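You operate a simulated robot arm through the tools that you are given. There is no shell and no other tool.

You are at the controls of a simulated robot arm. One attempt, no reset.

JOB
Take the nut off the blue-banded block and grease the stud's end.
Fine: crack the nut with the blue spanner; it goes in the blue case; leave the washer on and the case open; put spanner and brush back.

The check looks at the end state, three seconds after you hand in, the way a careful person would. Anything else that was tipped, shoved, dropped, spilled or broken makes it a failure.

ROBOT AND FRAMES
A 7-joint arm with a two-finger parallel gripper, fixed in place. Base frame: the origin is at the foot of the arm, x ahead of it, y to its left, z up; the work surface is at about z = 0.8. Units: m, degrees, N and s.
Its first joint turns from -132.0 to 132.0 degrees. Payload 3.91 kg.
The tool frame sits at the grasp point between the pads (the TCP): z along the fingers, y along the line on which they close. The tips reach 0.03 m beyond it. Largest opening 0.11 m; finger width 0.02, thickness 0.01; the body of the gripper, 0.048 by 0.112 m, starts 0.055 m behind the TCP.
Orientation is told as [roll, pitch, yaw] about the base's x, y, z axes, in that order, counted from this pose: with the fingers straight down and closing along the base's y, the tool's x points along the base's -x, its y along +y and its z along -z.

CONTROLS
- The arm moves only by the tool move_arm. Its argument "rows" is one flat list of numbers, 7 for each row, row after row: the shift along the base's x, y, z in mm, then the turn, a rotation vector about the base's x, y, z in degrees, then the gripper command, from -1 (shut) to 1 (fully open), values between in proportion. In form: [x, y, z, wx, wy, wz, hand, x, y, z, wx, wy, wz, hand, ...]. A call has 1 to 20 rows; each row is the pose to reach, as a shift and turn from the pose commanded when the call began. Rows are played at 5 a second. More than 0.05 m and 8.6 degrees between two rows, or a gripper value outside its range, and nothing of the call is played. A pose out of reach is approached as far as the arm can. The call stops where the force on the tool passes 40 N (or 10 N more than at its start, if that is more) or the arm is blocked; 0.2 s more then pass. The fingers move at their own pace (about 0.108 m/s each) and stop on an object; they squeeze with about 35 N. The grip force told is the motor's: it shows also when the fingers shut on nothing. Time passes only in rows, and 0.2 s behind the last, so rows that repeat a pose let the fingers close. It gives the time, the measured TCP pose, the force on the tool (base axes), the opening and the grip force at its end, in the units of the frame above (readings bear some noise), with the torque about the TCP (base axes, N m) and any sound that the robot's microphone picked up, and new pictures: "pictures" is both (left out), scene, wrist or none.
- Cameras (640 x 400 px; columns grow to the right, rows downward): "scene" is fixed at [0.2195, 0.6504, 1.5257]; the picture's right is [-0.79, -0.61, 0.00], its down [-0.26, 0.34, -0.90] and it looks along [0.55, -0.71, -0.43] (base axes); focal length 336 px, centre (320, 200). "wrist" rides on the gripper at [0.072, 0.017, -0.103] in the tool frame; the picture's right is [-0.23, 0.97, 0.00], its down [-0.76, -0.18, -0.62] and it looks along [-0.61, -0.14, 0.78] (tool axes); focal length 222 px, centre (320, 200). There is no depth. A picture from a camera that has moved, and an enlarged one, comes with that camera's place and axes in the base frame and with its lens.
- enlarge(camera, box): a new picture of the part [left, top, right, bottom] of that camera's present view, enlarged. The clock stands still meanwhile.
- sign_off(): hands the job in; it is judged then, once.

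Nothing tells you positions but the pictures and the camera data. Unless the task says otherwise, let go and move clear before handing in.

The tools are called after "Emit:" as a command line: name --argument value ..., lists and objects as JSON in quotes. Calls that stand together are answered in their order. move_arm: Moves the arm, as the interface text tells. Its arguments: {"type":"object","properties":{"rows":{"type":"array","items":{"type":"number"}},"pictures":{"type":"string","enum":["both","scene","wrist","none"]}},"required":["rows"]} The other tools are called the same way: enlarge (camera, box) takes an enlarged picture of a part of a camera's view; sign_off () hands the job in.

At the start:

```text
t: 0.0
tcp_pos: [0.7049, 0.1573, 1.2168]
tool_rot: [0.1, 0.1, -0.1]
wrist_force: [0.5, -0.1, 1.0]
wrist_torque: [-0.01, 0.02, -0.03]
width: 0.11
grasp_force: 0.1
```

scene: 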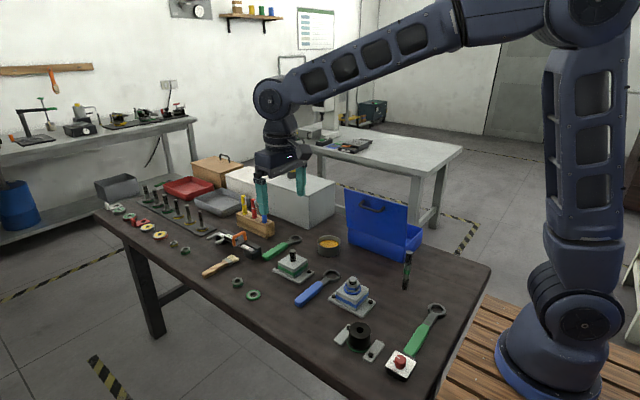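
wrist: 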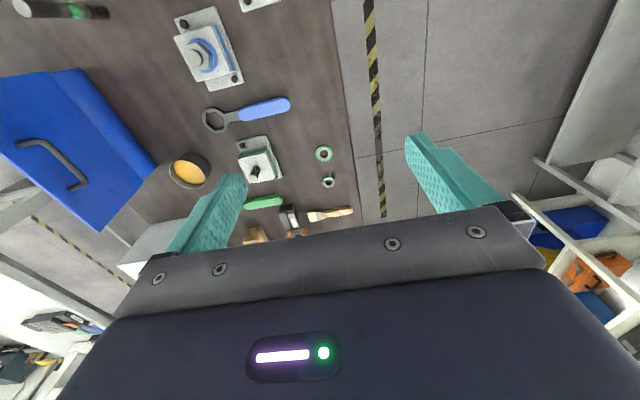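

I see a bench with a blue-banded block that holds the nut, a blue ring spanner, a brush, a grease tin and a blue case with its lid open. I'll enlarge the views to place everything before moving.

Emit:
enlarge --camera "scene" --box '[280, 240, 440, 340]'

Emit:
enlarge --camera "scene" --box '[180, 200, 340, 300]'

Emit:
enlarge --camera "scene" --box '[320, 180, 480, 280]'

Emit:
enlarge --camera "wrist" --box '[140, 0, 300, 100]'

Emit:
enlarge --camera "wrist" --box '[160, 80, 360, 240]'

Emit:
enlarge --camera "scene" --box '[320, 290, 480, 390]'

```text
4.00 times, centred on (360, 290) of scene
camera zoom: at [0.2195, 0.6504, 1.5257], right [-0.79, -0.61, 0.0], down [-0.26, 0.34, -0.9], along [0.55, -0.71, -0.43], focal length 1343 px, centre (160, -160)
```

zoom: 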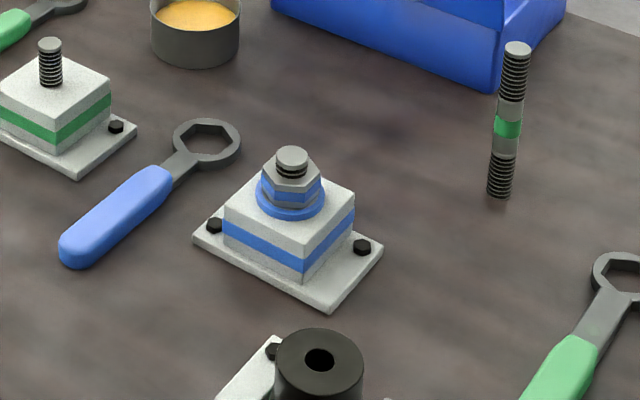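

```text
4.00 times, centred on (260, 250) of scene
camera zoom: at [0.2195, 0.6504, 1.5257], right [-0.79, -0.61, 0.0], down [-0.26, 0.34, -0.9], along [0.55, -0.71, -0.43], focal length 1343 px, centre (560, 0)
```

zoom: 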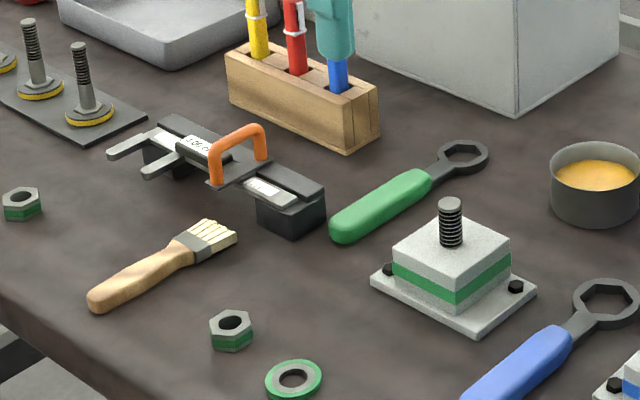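

```text
4.00 times, centred on (400, 230) of scene
camera zoom: at [0.2195, 0.6504, 1.5257], right [-0.79, -0.61, 0.0], down [-0.26, 0.34, -0.9], along [0.55, -0.71, -0.43], focal length 1343 px, centre (0, 80)
```

zoom: 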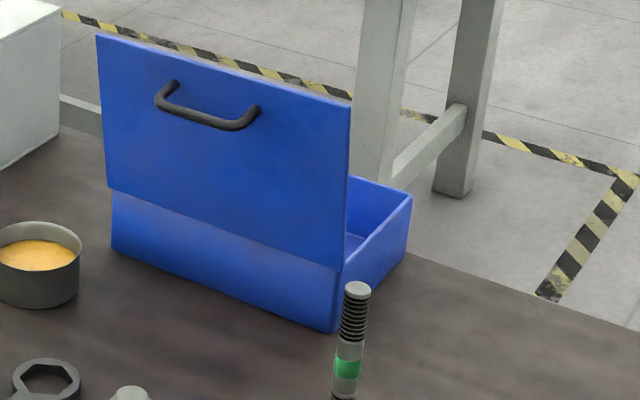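

```text
4.00 times, centred on (220, 50) of wrist
camera zoom: at [0.6336, 0.1755, 1.3216], right [0.23, 0.97, 0.0], down [0.76, -0.18, 0.62], along [0.61, -0.14, -0.78], focal length 888 px, centre (720, 800)
```

zoom: 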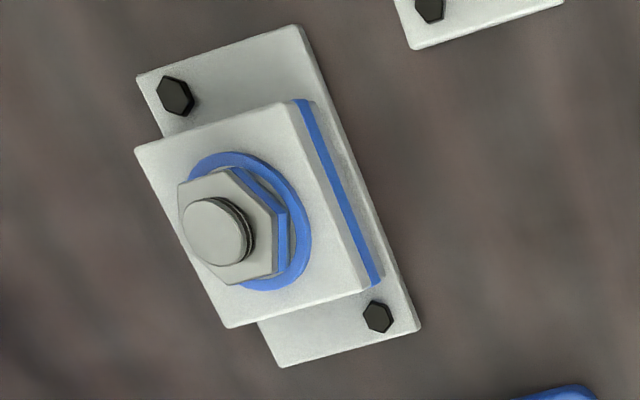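

```text
2.50 times, centred on (260, 160) of wrist
camera zoom: at [0.6336, 0.1755, 1.3216], right [0.23, 0.97, 0.0], down [0.76, -0.18, 0.62], along [0.61, -0.14, -0.78], focal length 555 px, centre (470, 300)
```

zoom: 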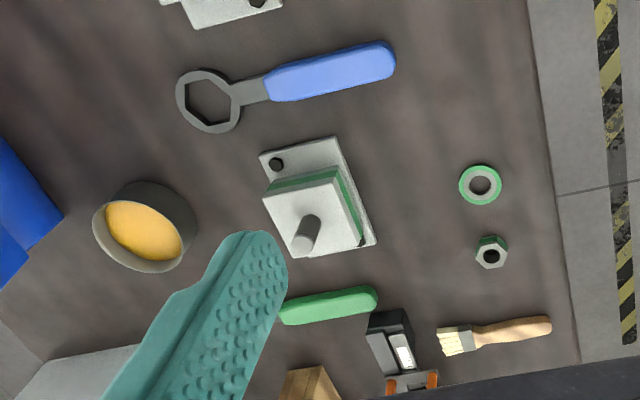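

```text
4.00 times, centred on (400, 340) of scene
camera zoom: at [0.2195, 0.6504, 1.5257], right [-0.79, -0.61, 0.0], down [-0.26, 0.34, -0.9], along [0.55, -0.71, -0.43], focal length 1343 px, centre (0, -360)
```

zoom: 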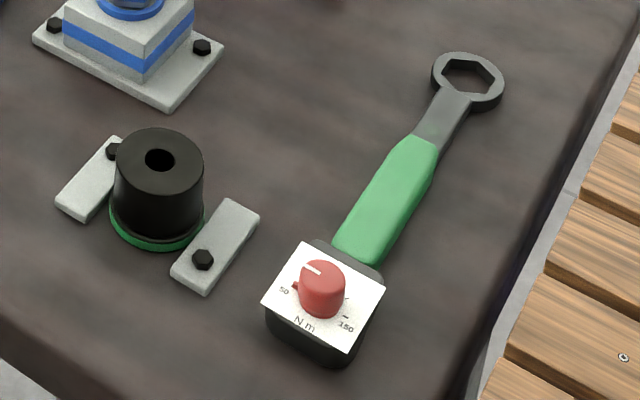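

The stud top triangulates to about (0.631, -0.042, 0.883), the spanner lies along y near x = 0.75, and the brush is far out near x = 1.09. Next I move above the block for closer views.

Emit:
move_arm --rows '[-8, -30, -28, 0, 0, 0, 1, -16, -60, -56, 0, 0, 0, 1, -24, -90, -84, 0, 0, 0, 1, -32, -120, -112, 0, 0, 0, 1, -40, -150, -140, 0, 0, 0, 1, -45, -177, -167, 0, 0, 0, 1, -45, -177, -167, 0, 0, 0, 1]'

```text
t: 1.6
tcp_pos: [0.6588, -0.0178, 1.0501]
tool_rot: [0.1, 0.1, 0.1]
wrist_force: [-0.1, 0.0, 0.0]
wrist_torque: [0.0, 0.04, 0.02]
width: 0.11
grasp_force: 0.1
camera wrist: at [0.5884, -0.0003, 1.154], right [0.23, 0.97, 0.0], down [0.76, -0.18, 0.62], along [0.61, -0.14, -0.78], focal length 222 px, centre (320, 200)
```

scene: 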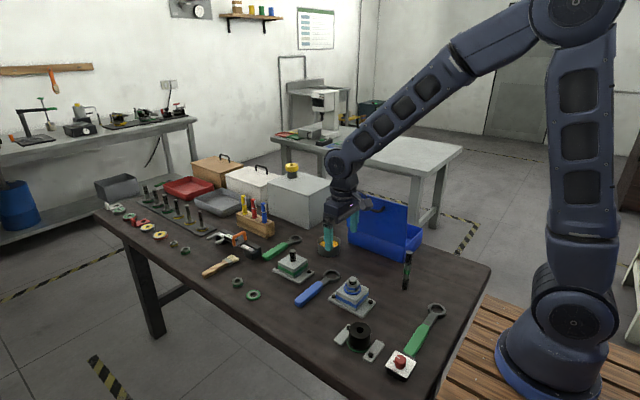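
wrist: 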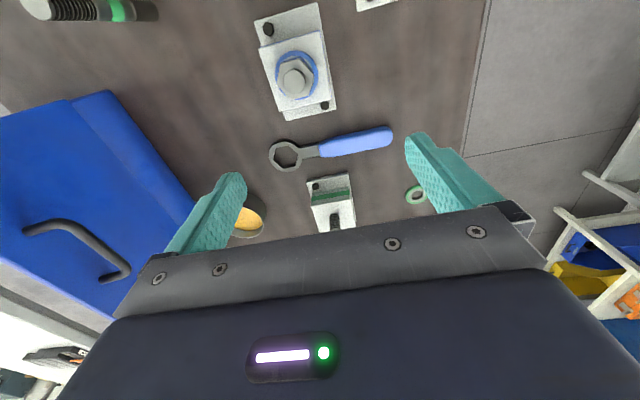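

Emit:
enlarge --camera "wrist" --box '[240, 20, 368, 100]'

Emit:
enlarge --camera "wrist" --box '[260, 100, 420, 200]'

Emit:
enlarge --camera "wrist" --box '[0, 80, 320, 280]'

Emit:
enlarge --camera "scene" --box '[325, 265, 381, 300]'

```text
5.00 times, centred on (304, 60) of wrist
camera zoom: at [0.5884, -0.0003, 1.154], right [0.23, 0.97, 0.0], down [0.76, -0.18, 0.62], along [0.61, -0.14, -0.78], focal length 1111 px, centre (400, 900)
```

zoom: 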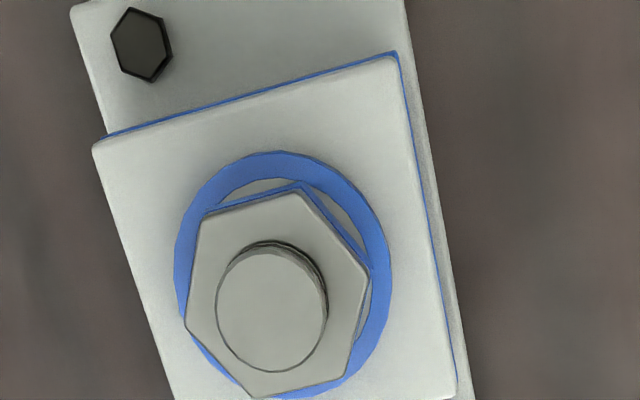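

```text
4.00 times, centred on (340, 150) of wrist
camera zoom: at [0.5884, -0.0003, 1.154], right [0.23, 0.97, 0.0], down [0.76, -0.18, 0.62], along [0.61, -0.14, -0.78], focal length 888 px, centre (240, 400)
```

zoom: 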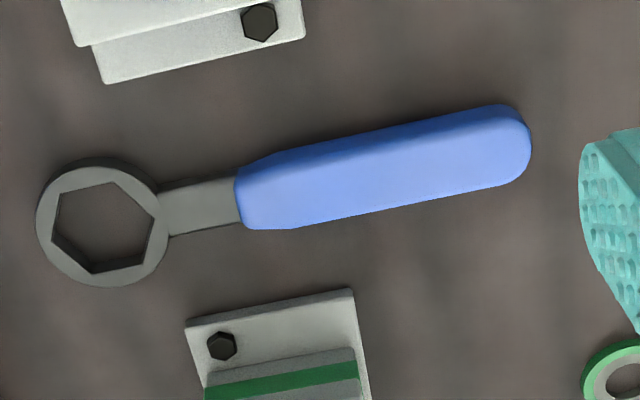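

```text
2.00 times, centred on (160, 180) of wrist
camera zoom: at [0.5884, -0.0003, 1.154], right [0.23, 0.97, 0.0], down [0.76, -0.18, 0.62], along [0.61, -0.14, -0.78], focal length 444 px, centre (640, 240)
```

zoom: 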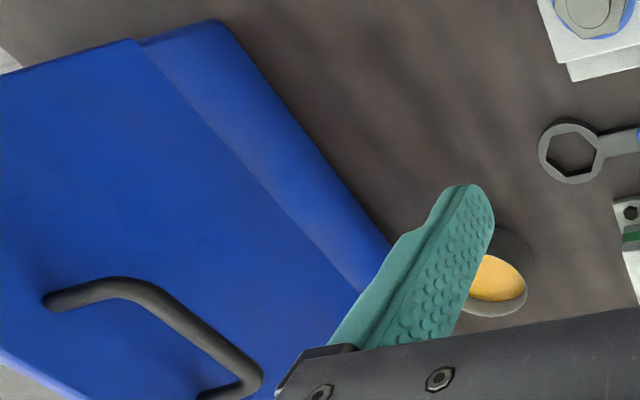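

```text
11.43 times, centred on (353, 282) of scene
camera zoom: at [0.2195, 0.6504, 1.5257], right [-0.79, -0.61, 0.0], down [-0.26, 0.34, -0.9], along [0.55, -0.71, -0.43], focal length 3838 px, centre (-57, -743)
```

zoom: 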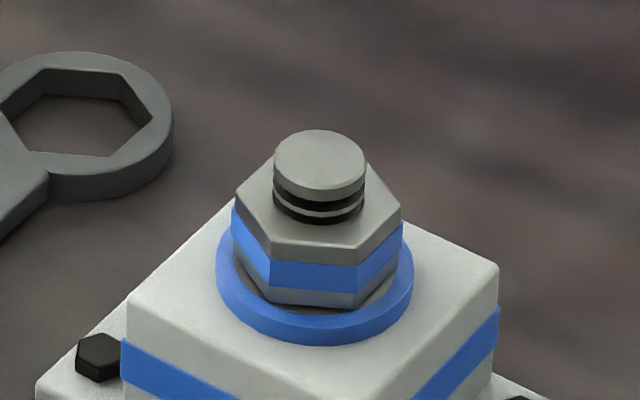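

The nut has its corners at ±y and is about 36 mm across flats, with its top at about z 0.869 and its bottom at about 0.855. The spanner lies almost exactly along y, with its ring near (0.749, -0.097). Next I turn the hand 90° and go above the spanner's handle.

Emit:
move_arm --rows '[8, 5, -6, 0, 0, 8, 0.3, 16, 10, -12, 0, 0, 16, 0.3, 24, 15, -18, 0, 0, 24, 0.3, 33, 20, -24, 0, 0, 32, 0.3, 42, 25, -30, 0, 0, 40, 0.3, 50, 30, -36, 0, 0, 48, 0.3, 58, 35, -42, 0, 0, 56, 0.3, 67, 40, -48, 0, 0, 64, 0.3, 76, 46, -54, 0, 0, 72, 0.3, 85, 52, -60, 0, 0, 80, 0.3, 96, 58, -70, 0, 0, 88, 0.3, 96, 58, -70, 0, 0, 90, 0.3, 96, 58, -70, 0, 0, 90, 0.3]'

```text
t: 4.4
tcp_pos: [0.7554, 0.0397, 0.9815]
tool_rot: [0.0, -0.1, 90.1]
wrist_force: [0.0, 0.1, 0.2]
wrist_torque: [0.01, -0.02, 0.03]
width: 0.0716
grasp_force: 0.0
camera wrist: at [0.7398, -0.0324, 1.0844], right [-0.97, 0.23, 0.0], down [0.18, 0.76, 0.62], along [0.14, 0.61, -0.78], focal length 222 px, centre (320, 200)
```

scene: 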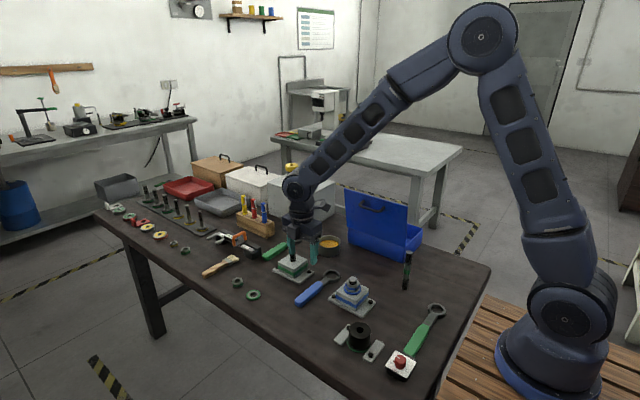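
wrist: 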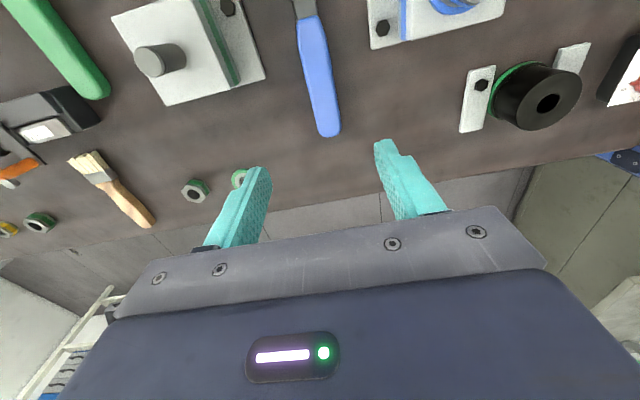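

Emit:
enlarge --camera "wrist" --box '[240, 0, 400, 160]'

Emit:
enlarge --camera "scene" --box '[285, 260, 365, 310]'

Emit:
enlarge --camera "wrist" --box '[40, 120, 200, 240]'

```text
2.50 times, centred on (320, 80) of wrist
camera zoom: at [0.7398, -0.0324, 1.0844], right [-0.97, 0.23, 0.0], down [0.18, 0.76, 0.62], along [0.14, 0.61, -0.78], focal length 555 px, centre (320, 500)
```

zoom: 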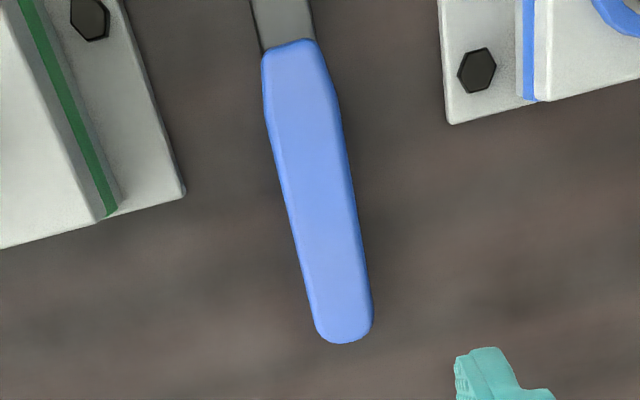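

```text
8.00 times, centred on (325, 285) of scene
camera zoom: at [0.2195, 0.6504, 1.5257], right [-0.79, -0.61, 0.0], down [-0.26, 0.34, -0.9], along [0.55, -0.71, -0.43], focal length 2687 px, centre (280, -480)
```

zoom: 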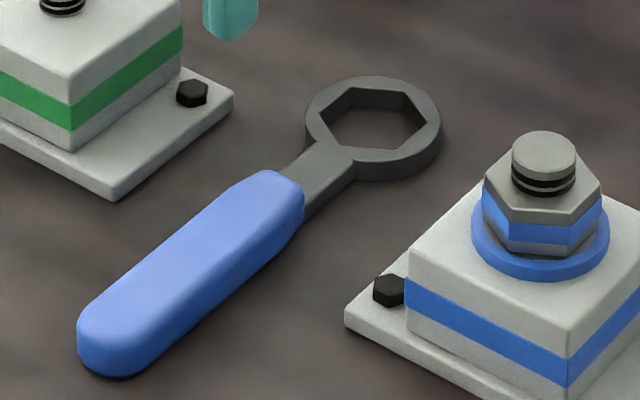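

```text
3.33 times, centred on (120, 180) of wrist
camera zoom: at [0.7398, -0.0324, 1.0844], right [-0.97, 0.23, 0.0], down [0.18, 0.76, 0.62], along [0.14, 0.61, -0.78], focal length 740 px, centre (987, 267)
```

zoom: 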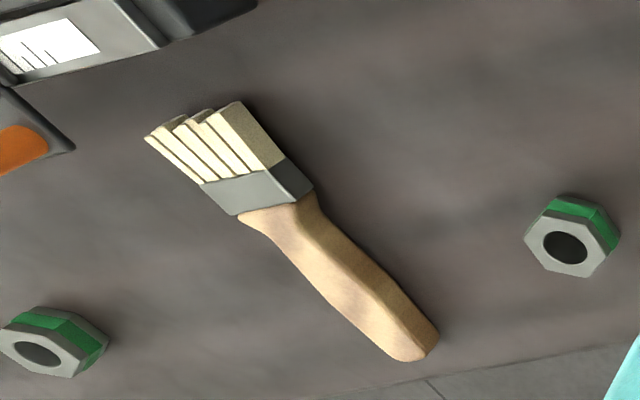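

The handle's centreline is at x≈0.7505 and y = -0.04 to 0.08, about 25 mm wide and 20 mm thick. Next I descend onto it at y≈0.03 and grip.

Emit:
move_arm --rows '[-2, -4, -40, 0, 0, 0, 0.3, -4.5, -9, -80, 0, 0, 0, 0.3, -4.5, -9, -115, 0, 0, 0, 0.3, -4.5, -9, -135, 0, 0, 0, 0.3, -4.5, -9, -148.5, 0, 0, 0, 0.3, -4.5, -9, -148.5, 0, 0, 0, 0.3]'

```text
t: 5.8
tcp_pos: [0.7514, 0.0292, 0.8319]
tool_rot: [0.1, 0.0, 90.1]
wrist_force: [-0.2, 0.4, -0.3]
wrist_torque: [0.02, -0.01, 0.02]
width: 0.0715
grasp_force: 0.1
camera wrist: at [0.7358, -0.0414, 0.9362], right [-0.97, 0.23, 0.0], down [0.18, 0.76, 0.62], along [0.14, 0.61, -0.78], focal length 222 px, centre (320, 200)
```

scene: 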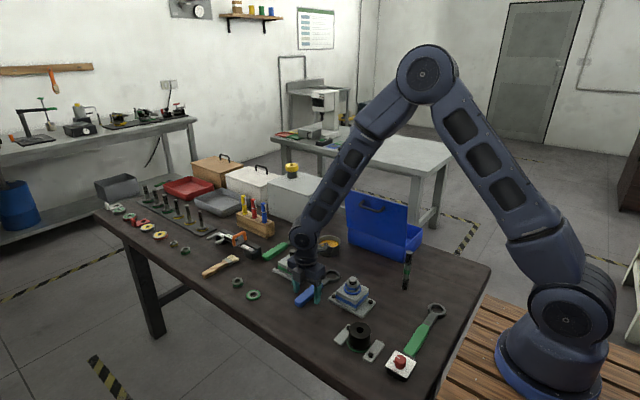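
wrist: 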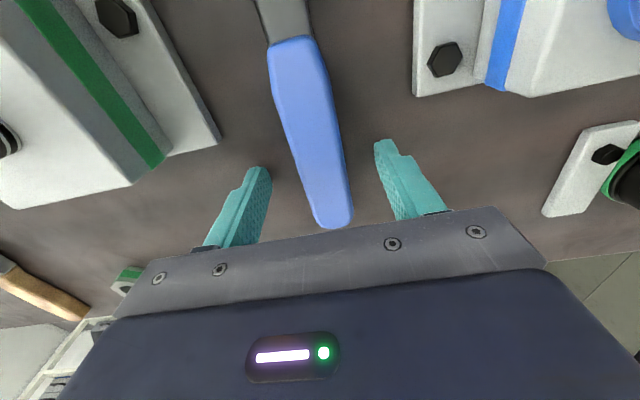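

The fingers straddle the handle, so I close on it.

Emit:
move_arm --rows '[0, 0, 0, 0, 0, 0, -1, 0, 0, 0, 0, 0, 0, -1, 0, 0, 0, 0, 0, 0, -1, 0, 0, 0, 0, 0, 0, -1]'

Emit:
move_arm --rows '[0, 0, 10, 0, 0, 0, -1, 0, 0, 30, 0, 0, 0, -1, 0, 0, 60, 0, 0, 0, -1, 0, 0, 60, 0, 0, 0, -1, 0, 0, 60, 0, 0, 0, -1]'

Emit:
enlarge --camera "scene" --box '[265, 230, 377, 300]'

```text
t: 6.8
tcp_pos: [0.7522, 0.0292, 0.8329]
tool_rot: [0.0, 0.1, 90.1]
wrist_force: [-0.4, 0.0, -0.6]
wrist_torque: [0.07, 0.0, -0.03]
width: 0.0294
grasp_force: 34.9
camera wrist: at [0.7358, -0.0416, 0.9363], right [-0.97, 0.23, 0.0], down [0.18, 0.76, 0.62], along [0.14, 0.61, -0.78], focal length 222 px, centre (320, 200)
```

scene: 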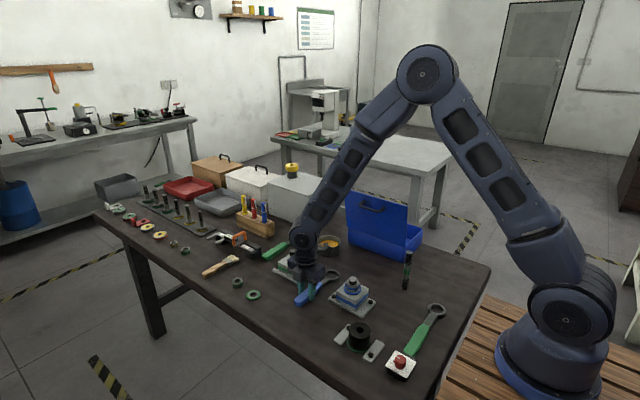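
wrist: 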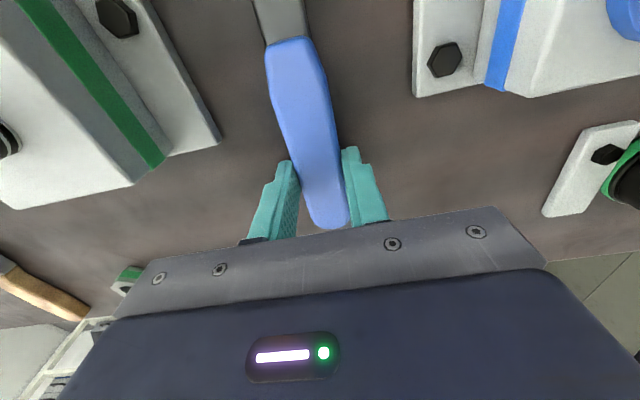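

```text
t: 8.0
tcp_pos: [0.7535, 0.0293, 0.8924]
tool_rot: [0.0, 0.1, 90.0]
wrist_force: [-0.1, -0.5, -2.0]
wrist_torque: [0.09, 0.0, 0.02]
width: 0.0295
grasp_force: 34.7
camera wrist: at [0.7367, -0.0423, 0.9965], right [-0.97, 0.23, 0.0], down [0.18, 0.76, 0.62], along [0.14, 0.61, -0.78], focal length 222 px, centre (320, 200)
```

scene: 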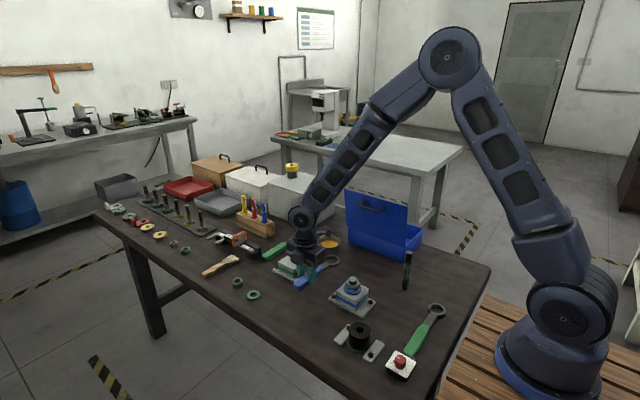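
wrist: 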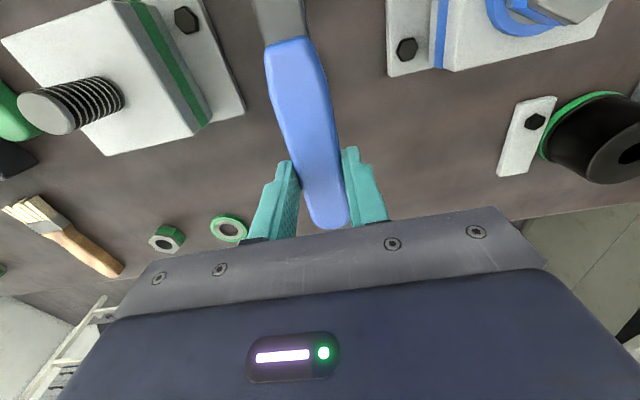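

```text
5.71 times, centred on (321, 265) of scene
camera zoom: at [0.2195, 0.6504, 1.5257], right [-0.79, -0.61, 0.0], down [-0.26, 0.34, -0.9], along [0.55, -0.71, -0.43], focal length 1919 px, centre (314, -171)
```

zoom: 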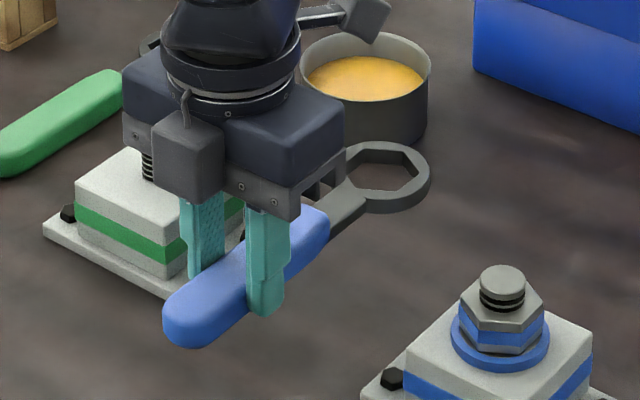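

The spanner is held firmly with no droop. I'll look closer at where the ring sits relative to the hand.

Emit:
enlarge --camera "scene" --box '[310, 245, 350, 270]'

Emit:
enlarge --camera "wrist" --box '[220, 0, 400, 112]'

```text
16.00 times, centred on (330, 258) of scene
camera zoom: at [0.2195, 0.6504, 1.5257], right [-0.79, -0.61, 0.0], down [-0.26, 0.34, -0.9], along [0.55, -0.71, -0.43], focal length 5373 px, centre (160, -720)
```

zoom: 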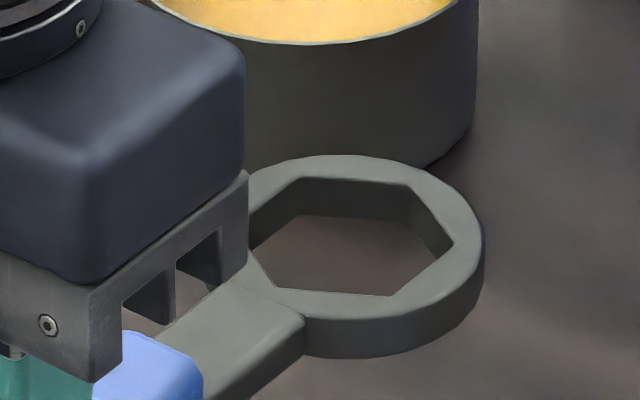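

```text
3.56 times, centred on (310, 56) of wrist
camera zoom: at [0.7367, -0.0423, 0.9965], right [-0.97, 0.23, 0.0], down [0.18, 0.76, 0.62], along [0.14, 0.61, -0.78], focal length 790 px, centre (356, 712)
```

zoom: 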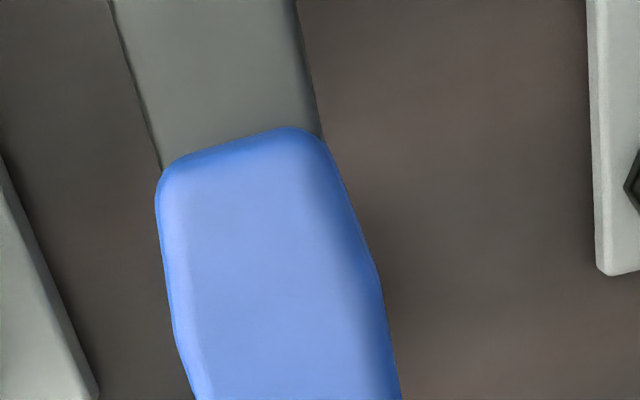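

Emit:
move_arm --rows '[0, 0, 0, 0, 0, 0, -1]' --pictures "none"

Emit:
move_arm --rows '[0, 0, 0, 0, 0, 0, -1]' --pictures "none"

Emit:
move_arm --rows '[0, 0, 0, 0, 0, 0, -1]' --pictures "none"

Emit:
move_arm --rows '[0, 0, 0, 0, 0, 0, -1]' --pictures "none"

```text
t: 8.4
tcp_pos: [0.7521, 0.0294, 0.8921]
tool_rot: [0.0, 0.1, 90.0]
wrist_force: [0.1, -0.5, -2.3]
wrist_torque: [0.11, 0.05, 0.02]
width: 0.0295
grasp_force: 34.8
```

```text
t: 8.8
tcp_pos: [0.7534, 0.0286, 0.8929]
tool_rot: [0.0, 0.0, 90.0]
wrist_force: [-0.7, -0.3, -3.0]
wrist_torque: [0.13, -0.03, 0.01]
width: 0.0297
grasp_force: 35.7
```

```text
t: 9.2
tcp_pos: [0.7532, 0.029, 0.892]
tool_rot: [0.0, 0.0, 89.9]
wrist_force: [0.9, 0.2, -2.7]
wrist_torque: [0.1, -0.03, 0.02]
width: 0.0294
grasp_force: 35.0
```

```text
t: 9.6
tcp_pos: [0.7528, 0.0285, 0.8932]
tool_rot: [0.0, 0.0, 90.0]
wrist_force: [0.0, 0.3, -2.2]
wrist_torque: [0.07, 0.01, 0.04]
width: 0.0296
grasp_force: 34.7
```

Averaged over repeats the hand is at (0.753, 0.029, 0.8925). I'll lift clear of the stud, then turn -60° so the ring comes over the nut with the handle pointing at 30°, leaving room for a counter-clockwise pull.

Emit:
move_arm --rows '[0, 0, 30, 0, 0, 0, -1, 0, 0, 58, 0, 0, 0, -1, -1.5, -1, 58, 0, 0, -8, -1, -3, -2, 58, 0, 0, -16, -1, -4.5, -2.5, 58, 0, 0, -24, -1, -6, -3, 58, 0, 0, -32, -1, -7.5, -4, 58, 0, 0, -40, -1, -9, -5, 58, 0, 0, -48, -1, -10.5, -5.5, 58, 0, 0, -56, -1, -11.5, -6.2, 58, 0, 0, -60, -1, -11.5, -6.2, 58, 0, 0, -60, -1]'

Emit:
enlarge --camera "scene" --box '[313, 245, 393, 295]'

```text
t: 12.0
tcp_pos: [0.7399, 0.0244, 0.95]
tool_rot: [0.0, 0.0, 30.0]
wrist_force: [0.1, 0.3, -2.1]
wrist_torque: [0.03, -0.11, 0.02]
width: 0.0296
grasp_force: 35.1
camera wrist: at [0.6699, 0.003, 1.0538], right [-0.29, 0.96, 0.0], down [0.75, 0.23, 0.62], along [0.6, 0.18, -0.78], focal length 222 px, centre (320, 200)
```

scene: 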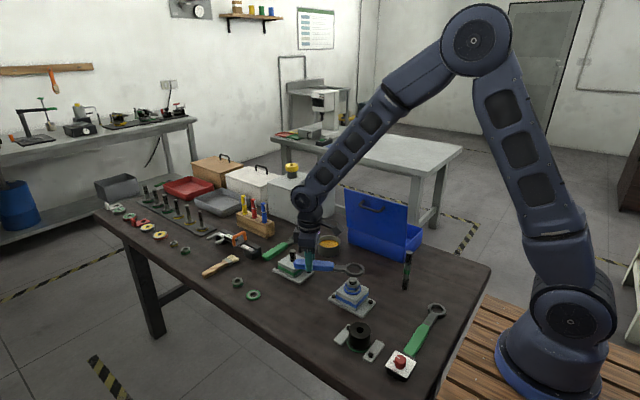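
wrist: 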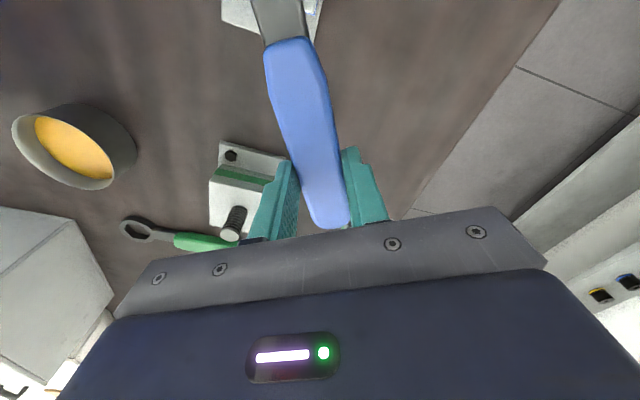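

```text
8.00 times, centred on (353, 270) of scene
camera zoom: at [0.2195, 0.6504, 1.5257], right [-0.79, -0.61, 0.0], down [-0.26, 0.34, -0.9], along [0.55, -0.71, -0.43], focal length 2687 px, centre (56, -360)
```

zoom: 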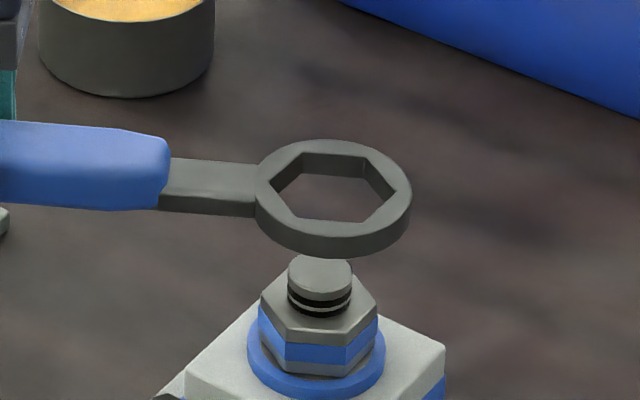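

The ring hangs above the nut with no droop. I'll shift a little, lower it to about stud-top height and compare again.

Emit:
move_arm --rows '[2.5, -1, -12, 0, 0, 0, -1, 5, -2, -24, 0, 0, 0, -1, 5, -2, -24, 0, 0, 0, -1]' --pictures "none"

Emit:
enlarge --camera "scene" --box '[321, 255, 385, 295]'

```text
t: 12.8
tcp_pos: [0.7451, 0.0222, 0.9266]
tool_rot: [0.0, 0.0, 30.0]
wrist_force: [-0.8, -0.3, -3.2]
wrist_torque: [0.07, -0.1, -0.02]
width: 0.0295
grasp_force: 34.9
```

```text
10.00 times, centred on (353, 275) of scene
camera zoom: at [0.2195, 0.6504, 1.5257], right [-0.79, -0.61, 0.0], down [-0.26, 0.34, -0.9], along [0.55, -0.71, -0.43], focal length 3358 px, centre (-10, -550)
```

zoom: 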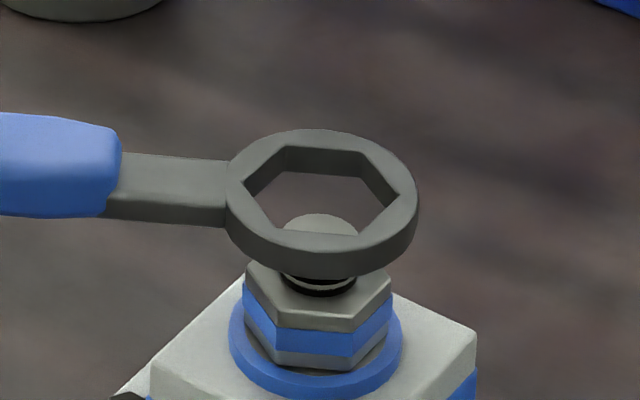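

Emit:
move_arm --rows '[0, 0, -4, 0, 0, 0, -1, 0, 0, -8, 0, 0, 0, -1, 0, 0, -12, 0, 0, 0, -1, 0, 0, -12, 0, 0, 0, -1]' --pictures "none"

Emit:
enlarge --camera "scene" --box '[321, 255, 385, 295]'

```text
t: 13.8
tcp_pos: [0.7452, 0.0221, 0.9144]
tool_rot: [0.0, 0.0, 30.0]
wrist_force: [-0.4, 0.4, -3.4]
wrist_torque: [0.03, -0.11, 0.01]
width: 0.0293
grasp_force: 35.3
```

```text
10.00 times, centred on (353, 275) of scene
camera zoom: at [0.2195, 0.6504, 1.5257], right [-0.79, -0.61, 0.0], down [-0.26, 0.34, -0.9], along [0.55, -0.71, -0.43], focal length 3358 px, centre (-10, -550)
```

zoom: 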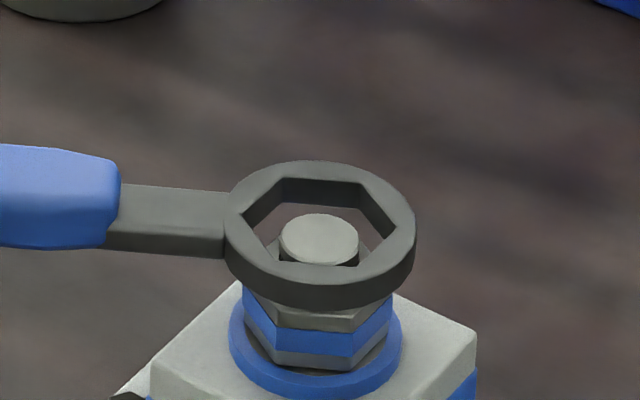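

Emit:
move_arm --rows '[0, 0, -3, 0, 0, 0, -1, 0, 0, -7, 0, 0, 0, -1, 0, 0, -7, 0, 0, 0, -1]' --pictures "none"

Emit:
enlarge --camera "scene" --box '[329, 262, 377, 292]'

```text
t: 14.6
tcp_pos: [0.7458, 0.0214, 0.9089]
tool_rot: [0.0, 0.0, 30.1]
wrist_force: [1.9, 1.2, 7.9]
wrist_torque: [-0.42, 0.82, -0.01]
width: 0.0294
grasp_force: 35.1
```

```text
13.33 times, centred on (353, 277) of scene
camera zoom: at [0.2195, 0.6504, 1.5257], right [-0.79, -0.61, 0.0], down [-0.26, 0.34, -0.9], along [0.55, -0.71, -0.43], focal length 4478 px, centre (-120, -827)
```

zoom: 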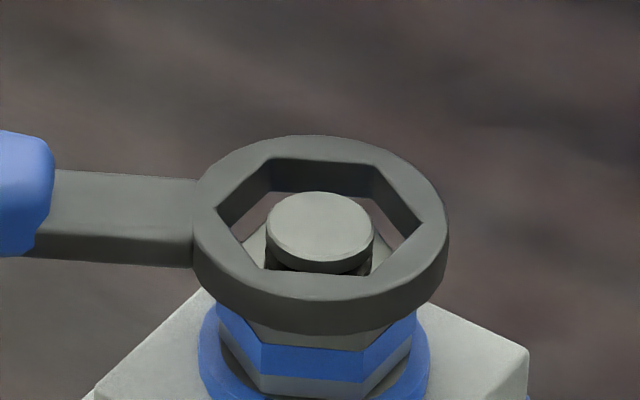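

The ring touched the nut top, which fixes the heights: ring top is 29 mm below the TCP and I'm about 5 mm too far from the camera. I'll lift a little, shift, and check again.

Emit:
move_arm --rows '[0, 0, 4, 0, 0, 0, -1, -1.5, 2.5, 5, 0, 0, 0, -1, -2.6, 4.6, 5, 0, 0, 0, -1, -2.6, 4.6, 3, 0, 0, 0, -1, -2.6, 4.6, 3, 0, 0, 0, -1]' --pictures "none"

Emit:
enlarge --camera "scene" --box '[329, 262, 377, 292]'

```text
t: 15.8
tcp_pos: [0.7427, 0.026, 0.9114]
tool_rot: [0.0, 0.1, 30.0]
wrist_force: [-0.2, 0.3, -2.9]
wrist_torque: [0.03, -0.04, 0.01]
width: 0.0296
grasp_force: 34.9
```

```text
13.33 times, centred on (353, 277) of scene
camera zoom: at [0.2195, 0.6504, 1.5257], right [-0.79, -0.61, 0.0], down [-0.26, 0.34, -0.9], along [0.55, -0.71, -0.43], focal length 4478 px, centre (-120, -827)
```

zoom: 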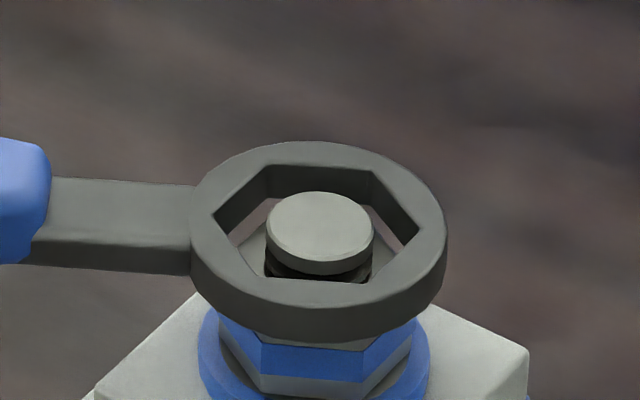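

Emit:
move_arm --rows '[-2.4, 2, 0, 0, 0, 0, -1, -2.4, 2, -2, 0, 0, 0, -1, -2.4, 2, -4, 0, 0, 0, -1, -2.4, 2, -4, 0, 0, 0, -1]' --pictures "none"

Emit:
enlarge --camera "scene" --box '[329, 262, 377, 292]'

```text
t: 16.8
tcp_pos: [0.7412, 0.0295, 0.9056]
tool_rot: [0.0, 0.1, 30.0]
wrist_force: [-2.0, -0.9, 7.9]
wrist_torque: [-0.56, 0.91, 0.0]
width: 0.0294
grasp_force: 34.8
```

```text
13.33 times, centred on (353, 277) of scene
camera zoom: at [0.2195, 0.6504, 1.5257], right [-0.79, -0.61, 0.0], down [-0.26, 0.34, -0.9], along [0.55, -0.71, -0.43], focal length 4478 px, centre (-120, -827)
```

zoom: 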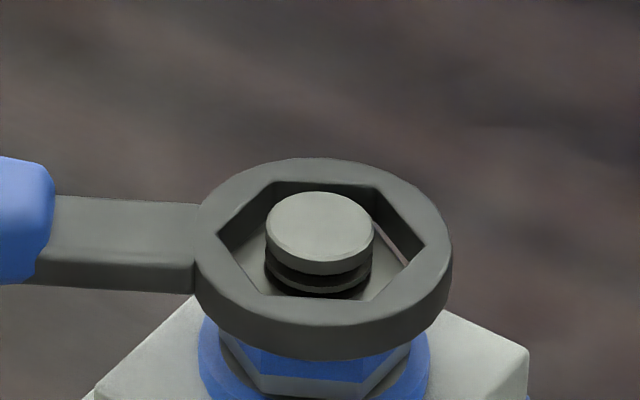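

Emit:
enlarge --camera "scene" --box '[341, 272, 365, 287]'

```text
16.00 times, centred on (353, 280) of scene
camera zoom: at [0.2195, 0.6504, 1.5257], right [-0.79, -0.61, 0.0], down [-0.26, 0.34, -0.9], along [0.55, -0.71, -0.43], focal length 5373 px, centre (-208, -1072)
```

zoom: 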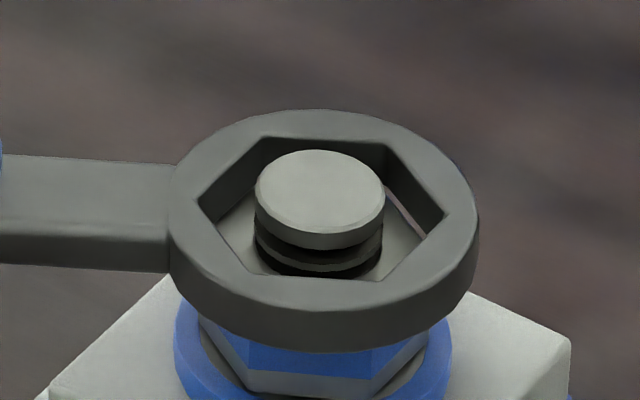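

The ring is nearly centred but rests on the nut's handle-side corner. I'll ease it about 1 mm along the handle under the light load and see whether it drops.

Emit:
move_arm --rows '[0.5, 0.3, 0, 0, 0, 0, -1, 1, 0.6, 0, 0, 0, 0, -1, 1, 0.6, 0, 0, 0, 0, -1]' --pictures "none"

Emit:
enlarge --camera "scene" --box '[341, 272, 365, 287]'

```text
t: 17.6
tcp_pos: [0.7408, 0.0284, 0.9072]
tool_rot: [0.0, 0.0, 30.0]
wrist_force: [-1.3, -2.8, 6.9]
wrist_torque: [-0.57, 0.82, 0.13]
width: 0.0294
grasp_force: 34.9
```

```text
16.00 times, centred on (353, 280) of scene
camera zoom: at [0.2195, 0.6504, 1.5257], right [-0.79, -0.61, 0.0], down [-0.26, 0.34, -0.9], along [0.55, -0.71, -0.43], focal length 5373 px, centre (-208, -1072)
```

zoom: 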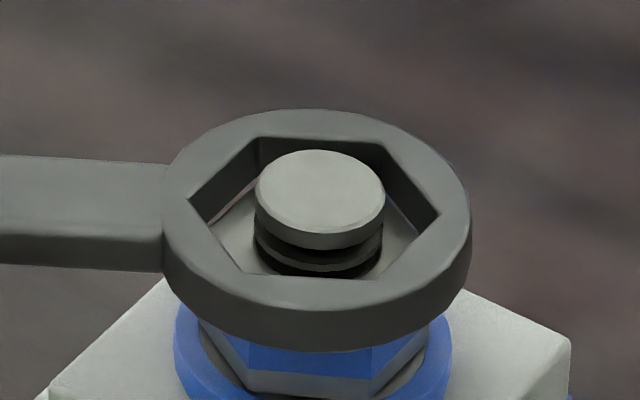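

Comparing kinematics with the pictures, the ring now sits about 3 mm too near the camera. I'll lift it, shift back and try lowering again.

Emit:
move_arm --rows '[0, 0, 4, 0, 0, 0, -1, 1.4, -2.7, 4, 0, 0, 0, -1, 1.4, -2.7, 1, 0, 0, 0, -1, 1.4, -2.7, -1, 0, 0, 0, -1, 1.4, -2.7, -3, 0, 0, 0, -1, 1.4, -2.7, -3, 0, 0, 0, -1]' --pictures "none"

Emit:
enlarge --camera "scene" --box '[341, 272, 365, 287]'

```text
t: 19.0
tcp_pos: [0.7426, 0.0261, 0.9033]
tool_rot: [0.0, 0.0, 30.1]
wrist_force: [1.5, -1.2, -1.6]
wrist_torque: [-0.03, -0.04, 0.21]
width: 0.0295
grasp_force: 34.6
```

```text
16.00 times, centred on (353, 280) of scene
camera zoom: at [0.2195, 0.6504, 1.5257], right [-0.79, -0.61, 0.0], down [-0.26, 0.34, -0.9], along [0.55, -0.71, -0.43], focal length 5373 px, centre (-208, -1072)
```

zoom: 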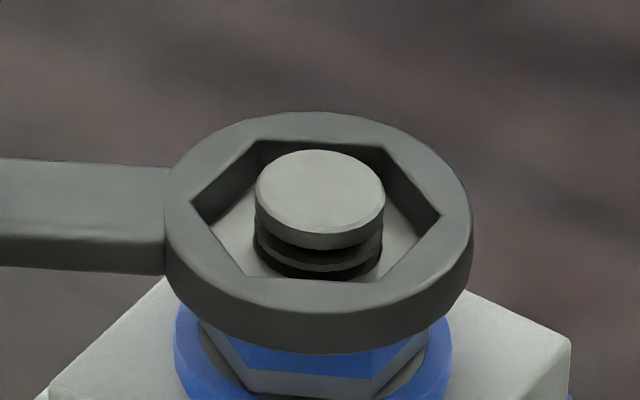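

The ring has slipped over the nut, since there is no vertical load at z 0.9033. I'll lower it further around the nut.

Emit:
move_arm --rows '[0.3, -0.3, -2, 0, 0, 0, -1, 0.3, -0.3, -4, 0, 0, 0, -1, 0.3, -0.3, -6, 0, 0, 0, -1, 0.3, -0.3, -6, 0, 0, 0, -1]' --pictures "none"

Emit:
enlarge --camera "scene" --box '[341, 272, 365, 287]'

```text
t: 20.0
tcp_pos: [0.7425, 0.0252, 0.8982]
tool_rot: [0.0, -0.1, 30.0]
wrist_force: [0.4, 0.3, -2.6]
wrist_torque: [0.07, -0.09, 0.01]
width: 0.0297
grasp_force: 35.1
```

```text
16.00 times, centred on (353, 280) of scene
camera zoom: at [0.2195, 0.6504, 1.5257], right [-0.79, -0.61, 0.0], down [-0.26, 0.34, -0.9], along [0.55, -0.71, -0.43], focal length 5373 px, centre (-208, -1072)
```

zoom: 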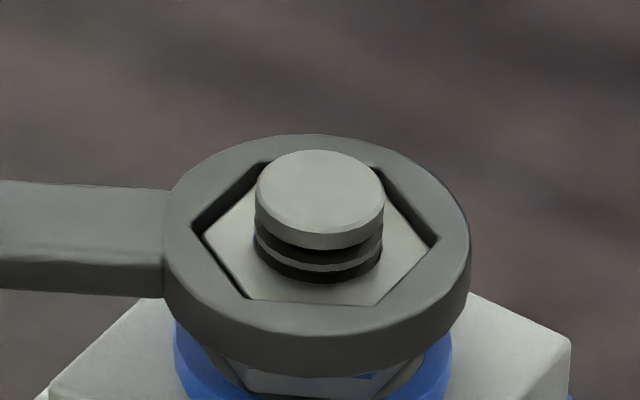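

The ring is seated around the nut, with the axis at about (0.6316, -0.040) and a lever of about 0.130 m. Next I pull counter-clockwise in small steps, watching force and sound.

Emit:
move_arm --rows '[-1.15, 1.95, -1, 0, 0, 1, -1, -2.34, 3.89, -1, 0, 0, 2, -1, -3.56, 5.8, -1, 0, 0, 3, -1, -4.81, 7.7, -1, 0, 0, 4, -1, -6.09, 9.56, -1, 0, 0, 5, -1, -7.41, 11.41, -1, 0, 0, 6, -1, -8.76, 13.24, -1, 0, 0, 7, -1]' --pictures "none"

Emit:
enlarge --camera "scene" --box '[341, 272, 365, 287]'

```text
t: 21.6
tcp_pos: [0.7353, 0.0383, 0.8962]
tool_rot: [0.1, 0.0, 37.1]
wrist_force: [-1.3, -1.0, 5.2]
wrist_torque: [-0.49, 0.66, -0.12]
width: 0.0296
grasp_force: 35.1
```

```text
16.00 times, centred on (353, 280) of scene
camera zoom: at [0.2195, 0.6504, 1.5257], right [-0.79, -0.61, 0.0], down [-0.26, 0.34, -0.9], along [0.55, -0.71, -0.43], focal length 5373 px, centre (-208, -1072)
```

zoom: 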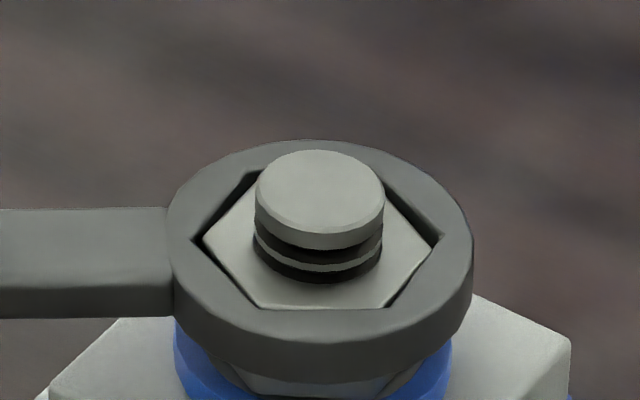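

Emit:
move_arm --rows '[0, 0, 1.5, 0, 0, 0, -1, -1.38, 1.8, 1.5, 0, 0, 1, -1, -2.79, 3.57, 1.5, 0, 0, 2, -1, -4.24, 5.32, 1.5, 0, 0, 3, -1, -4.24, 5.32, 1.5, 0, 0, 3, -1]' --pictures "none"

Emit:
enlarge --camera "scene" --box '[341, 272, 365, 287]'

```text
t: 22.8
tcp_pos: [0.73, 0.0441, 0.8979]
tool_rot: [0.1, 0.1, 40.1]
wrist_force: [-7.7, -6.0, -6.4]
wrist_torque: [0.36, -0.37, -0.19]
width: 0.0296
grasp_force: 35.5
```

```text
16.00 times, centred on (353, 280) of scene
camera zoom: at [0.2195, 0.6504, 1.5257], right [-0.79, -0.61, 0.0], down [-0.26, 0.34, -0.9], along [0.55, -0.71, -0.43], focal length 5373 px, centre (-208, -1072)
```

zoom: 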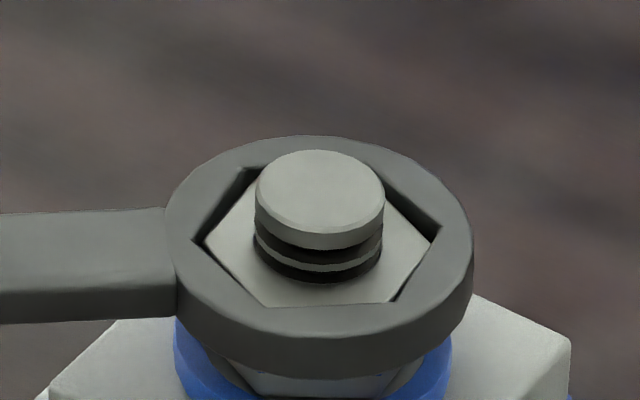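

Emit:
move_arm --rows '[-0.77, -0.64, -0.5, 0, 0, 0, -1, -2.25, 1.09, -0.5, 0, 0, 1, -1, -3.75, 2.79, -0.5, 0, 0, 2, -1, -5.28, 4.46, -0.5, 0, 0, 3, -1, -6.85, 6.11, -0.5, 0, 0, 4, -1, -8.44, 7.72, -0.5, 0, 0, 5, -1]' --pictures "none"

Emit:
enlarge --camera "scene" --box '[341, 272, 365, 287]'

```text
t: 24.2
tcp_pos: [0.7219, 0.052, 0.8978]
tool_rot: [0.0, 0.0, 45.1]
wrist_force: [4.1, -1.5, 3.1]
wrist_torque: [-0.24, 0.14, 0.33]
width: 0.0296
grasp_force: 34.6
```

```text
16.00 times, centred on (353, 280) of scene
camera zoom: at [0.2195, 0.6504, 1.5257], right [-0.79, -0.61, 0.0], down [-0.26, 0.34, -0.9], along [0.55, -0.71, -0.43], focal length 5373 px, centre (-208, -1072)
```

zoom: 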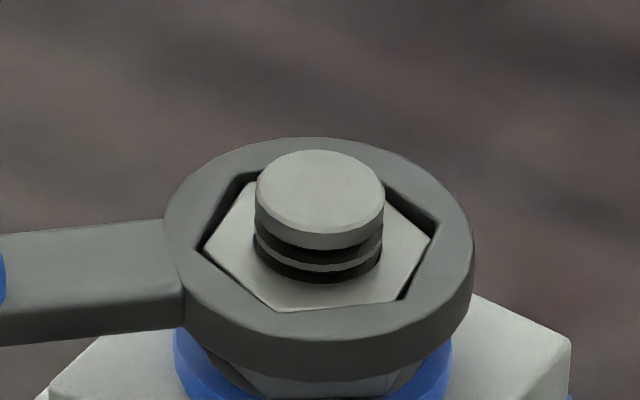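

The nut is turning with the ring under about 1 Nm. I continue the counter-clockwise swing to a handle angle of 90°.

Emit:
move_arm --rows '[-4.9, 4.65, 0.7, 0, 0, 3, -1, -10.04, 9.03, 0.7, 0, 0, 6, -1, -15.4, 13.14, 0.8, 0, 0, 9, -1, -20.96, 16.97, 0.8, 0, 0, 12, -1, -26.72, 20.5, 0.9, 0, 0, 15, -1, -32.66, 23.72, 0.9, 0, 0, 18, -1]'

Emit:
enlarge --camera "scene" --box '[341, 272, 365, 287]'

```text
t: 25.6
tcp_pos: [0.6875, 0.075, 0.8982]
tool_rot: [0.0, 0.1, 63.1]
wrist_force: [-0.2, 3.3, -2.3]
wrist_torque: [0.13, -0.05, -0.15]
width: 0.0293
grasp_force: 35.4
camera wrist: at [0.6419, 0.0197, 1.0016], right [-0.77, 0.64, 0.0], down [0.5, 0.6, 0.62], along [0.4, 0.48, -0.78], focal length 222 px, centre (320, 200)
```

scene: 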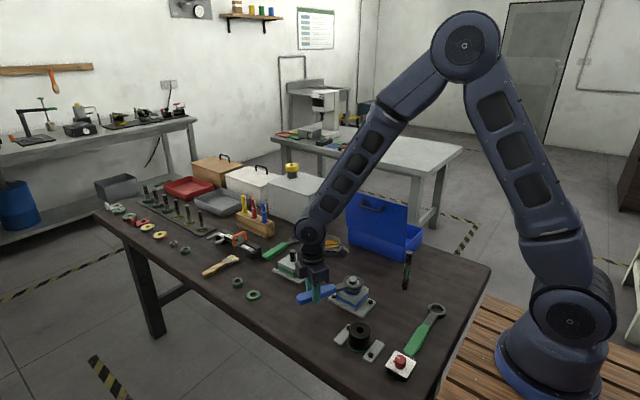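
wrist: 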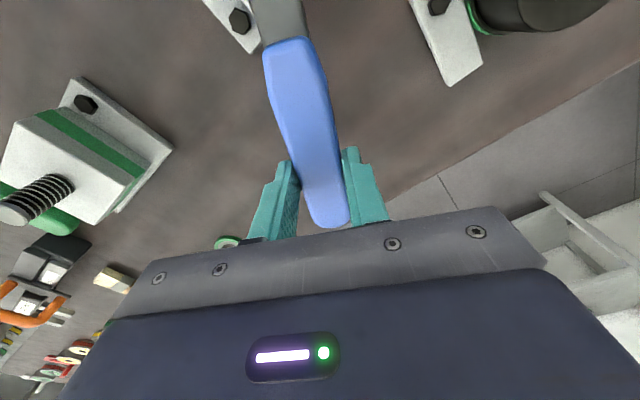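

```text
16.00 times, centred on (353, 280) of scene
camera zoom: at [0.2195, 0.6504, 1.5257], right [-0.79, -0.61, 0.0], down [-0.26, 0.34, -0.9], along [0.55, -0.71, -0.43], focal length 5373 px, centre (-208, -1072)
```

zoom: 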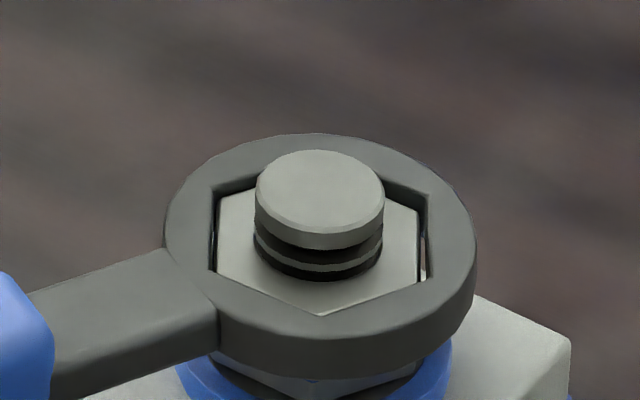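

Emit:
move_arm --rows '[-6.09, 2.91, 0, 0, 0, 3, -1, -12.33, 5.49, 0.1, 0, 0, 6, -1, -18.7, 7.75, 0.1, 0, 0, 9, -1, -25.17, 9.66, 0.2, 0, 0, 12, -1, -31.74, 11.24, 0.2, 0, 0, 15, -1, -38.38, 12.47, 0.3, 0, 0, 18, -1, -45.08, 13.35, 0.3, 0, 0, 21, -1, -51.81, 13.88, 0.4, 0, 0, 24, -1, -58.56, 14.06, 0.4, 0, 0, 27, -1]' --pictures "none"

Emit:
enlarge --camera "scene" --box '[341, 272, 365, 287]'

```text
t: 27.6
tcp_pos: [0.6293, 0.0898, 0.8997]
tool_rot: [-0.1, 0.0, 90.0]
wrist_force: [1.7, 5.9, -1.7]
wrist_torque: [0.22, -0.06, 0.25]
width: 0.0296
grasp_force: 34.5
```

```text
16.00 times, centred on (353, 280) of scene
camera zoom: at [0.2195, 0.6504, 1.5257], right [-0.79, -0.61, 0.0], down [-0.26, 0.34, -0.9], along [0.55, -0.71, -0.43], focal length 5373 px, centre (-208, -1072)
```

zoom: 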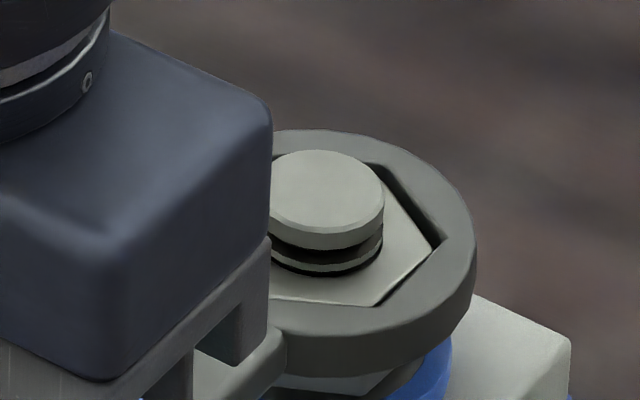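

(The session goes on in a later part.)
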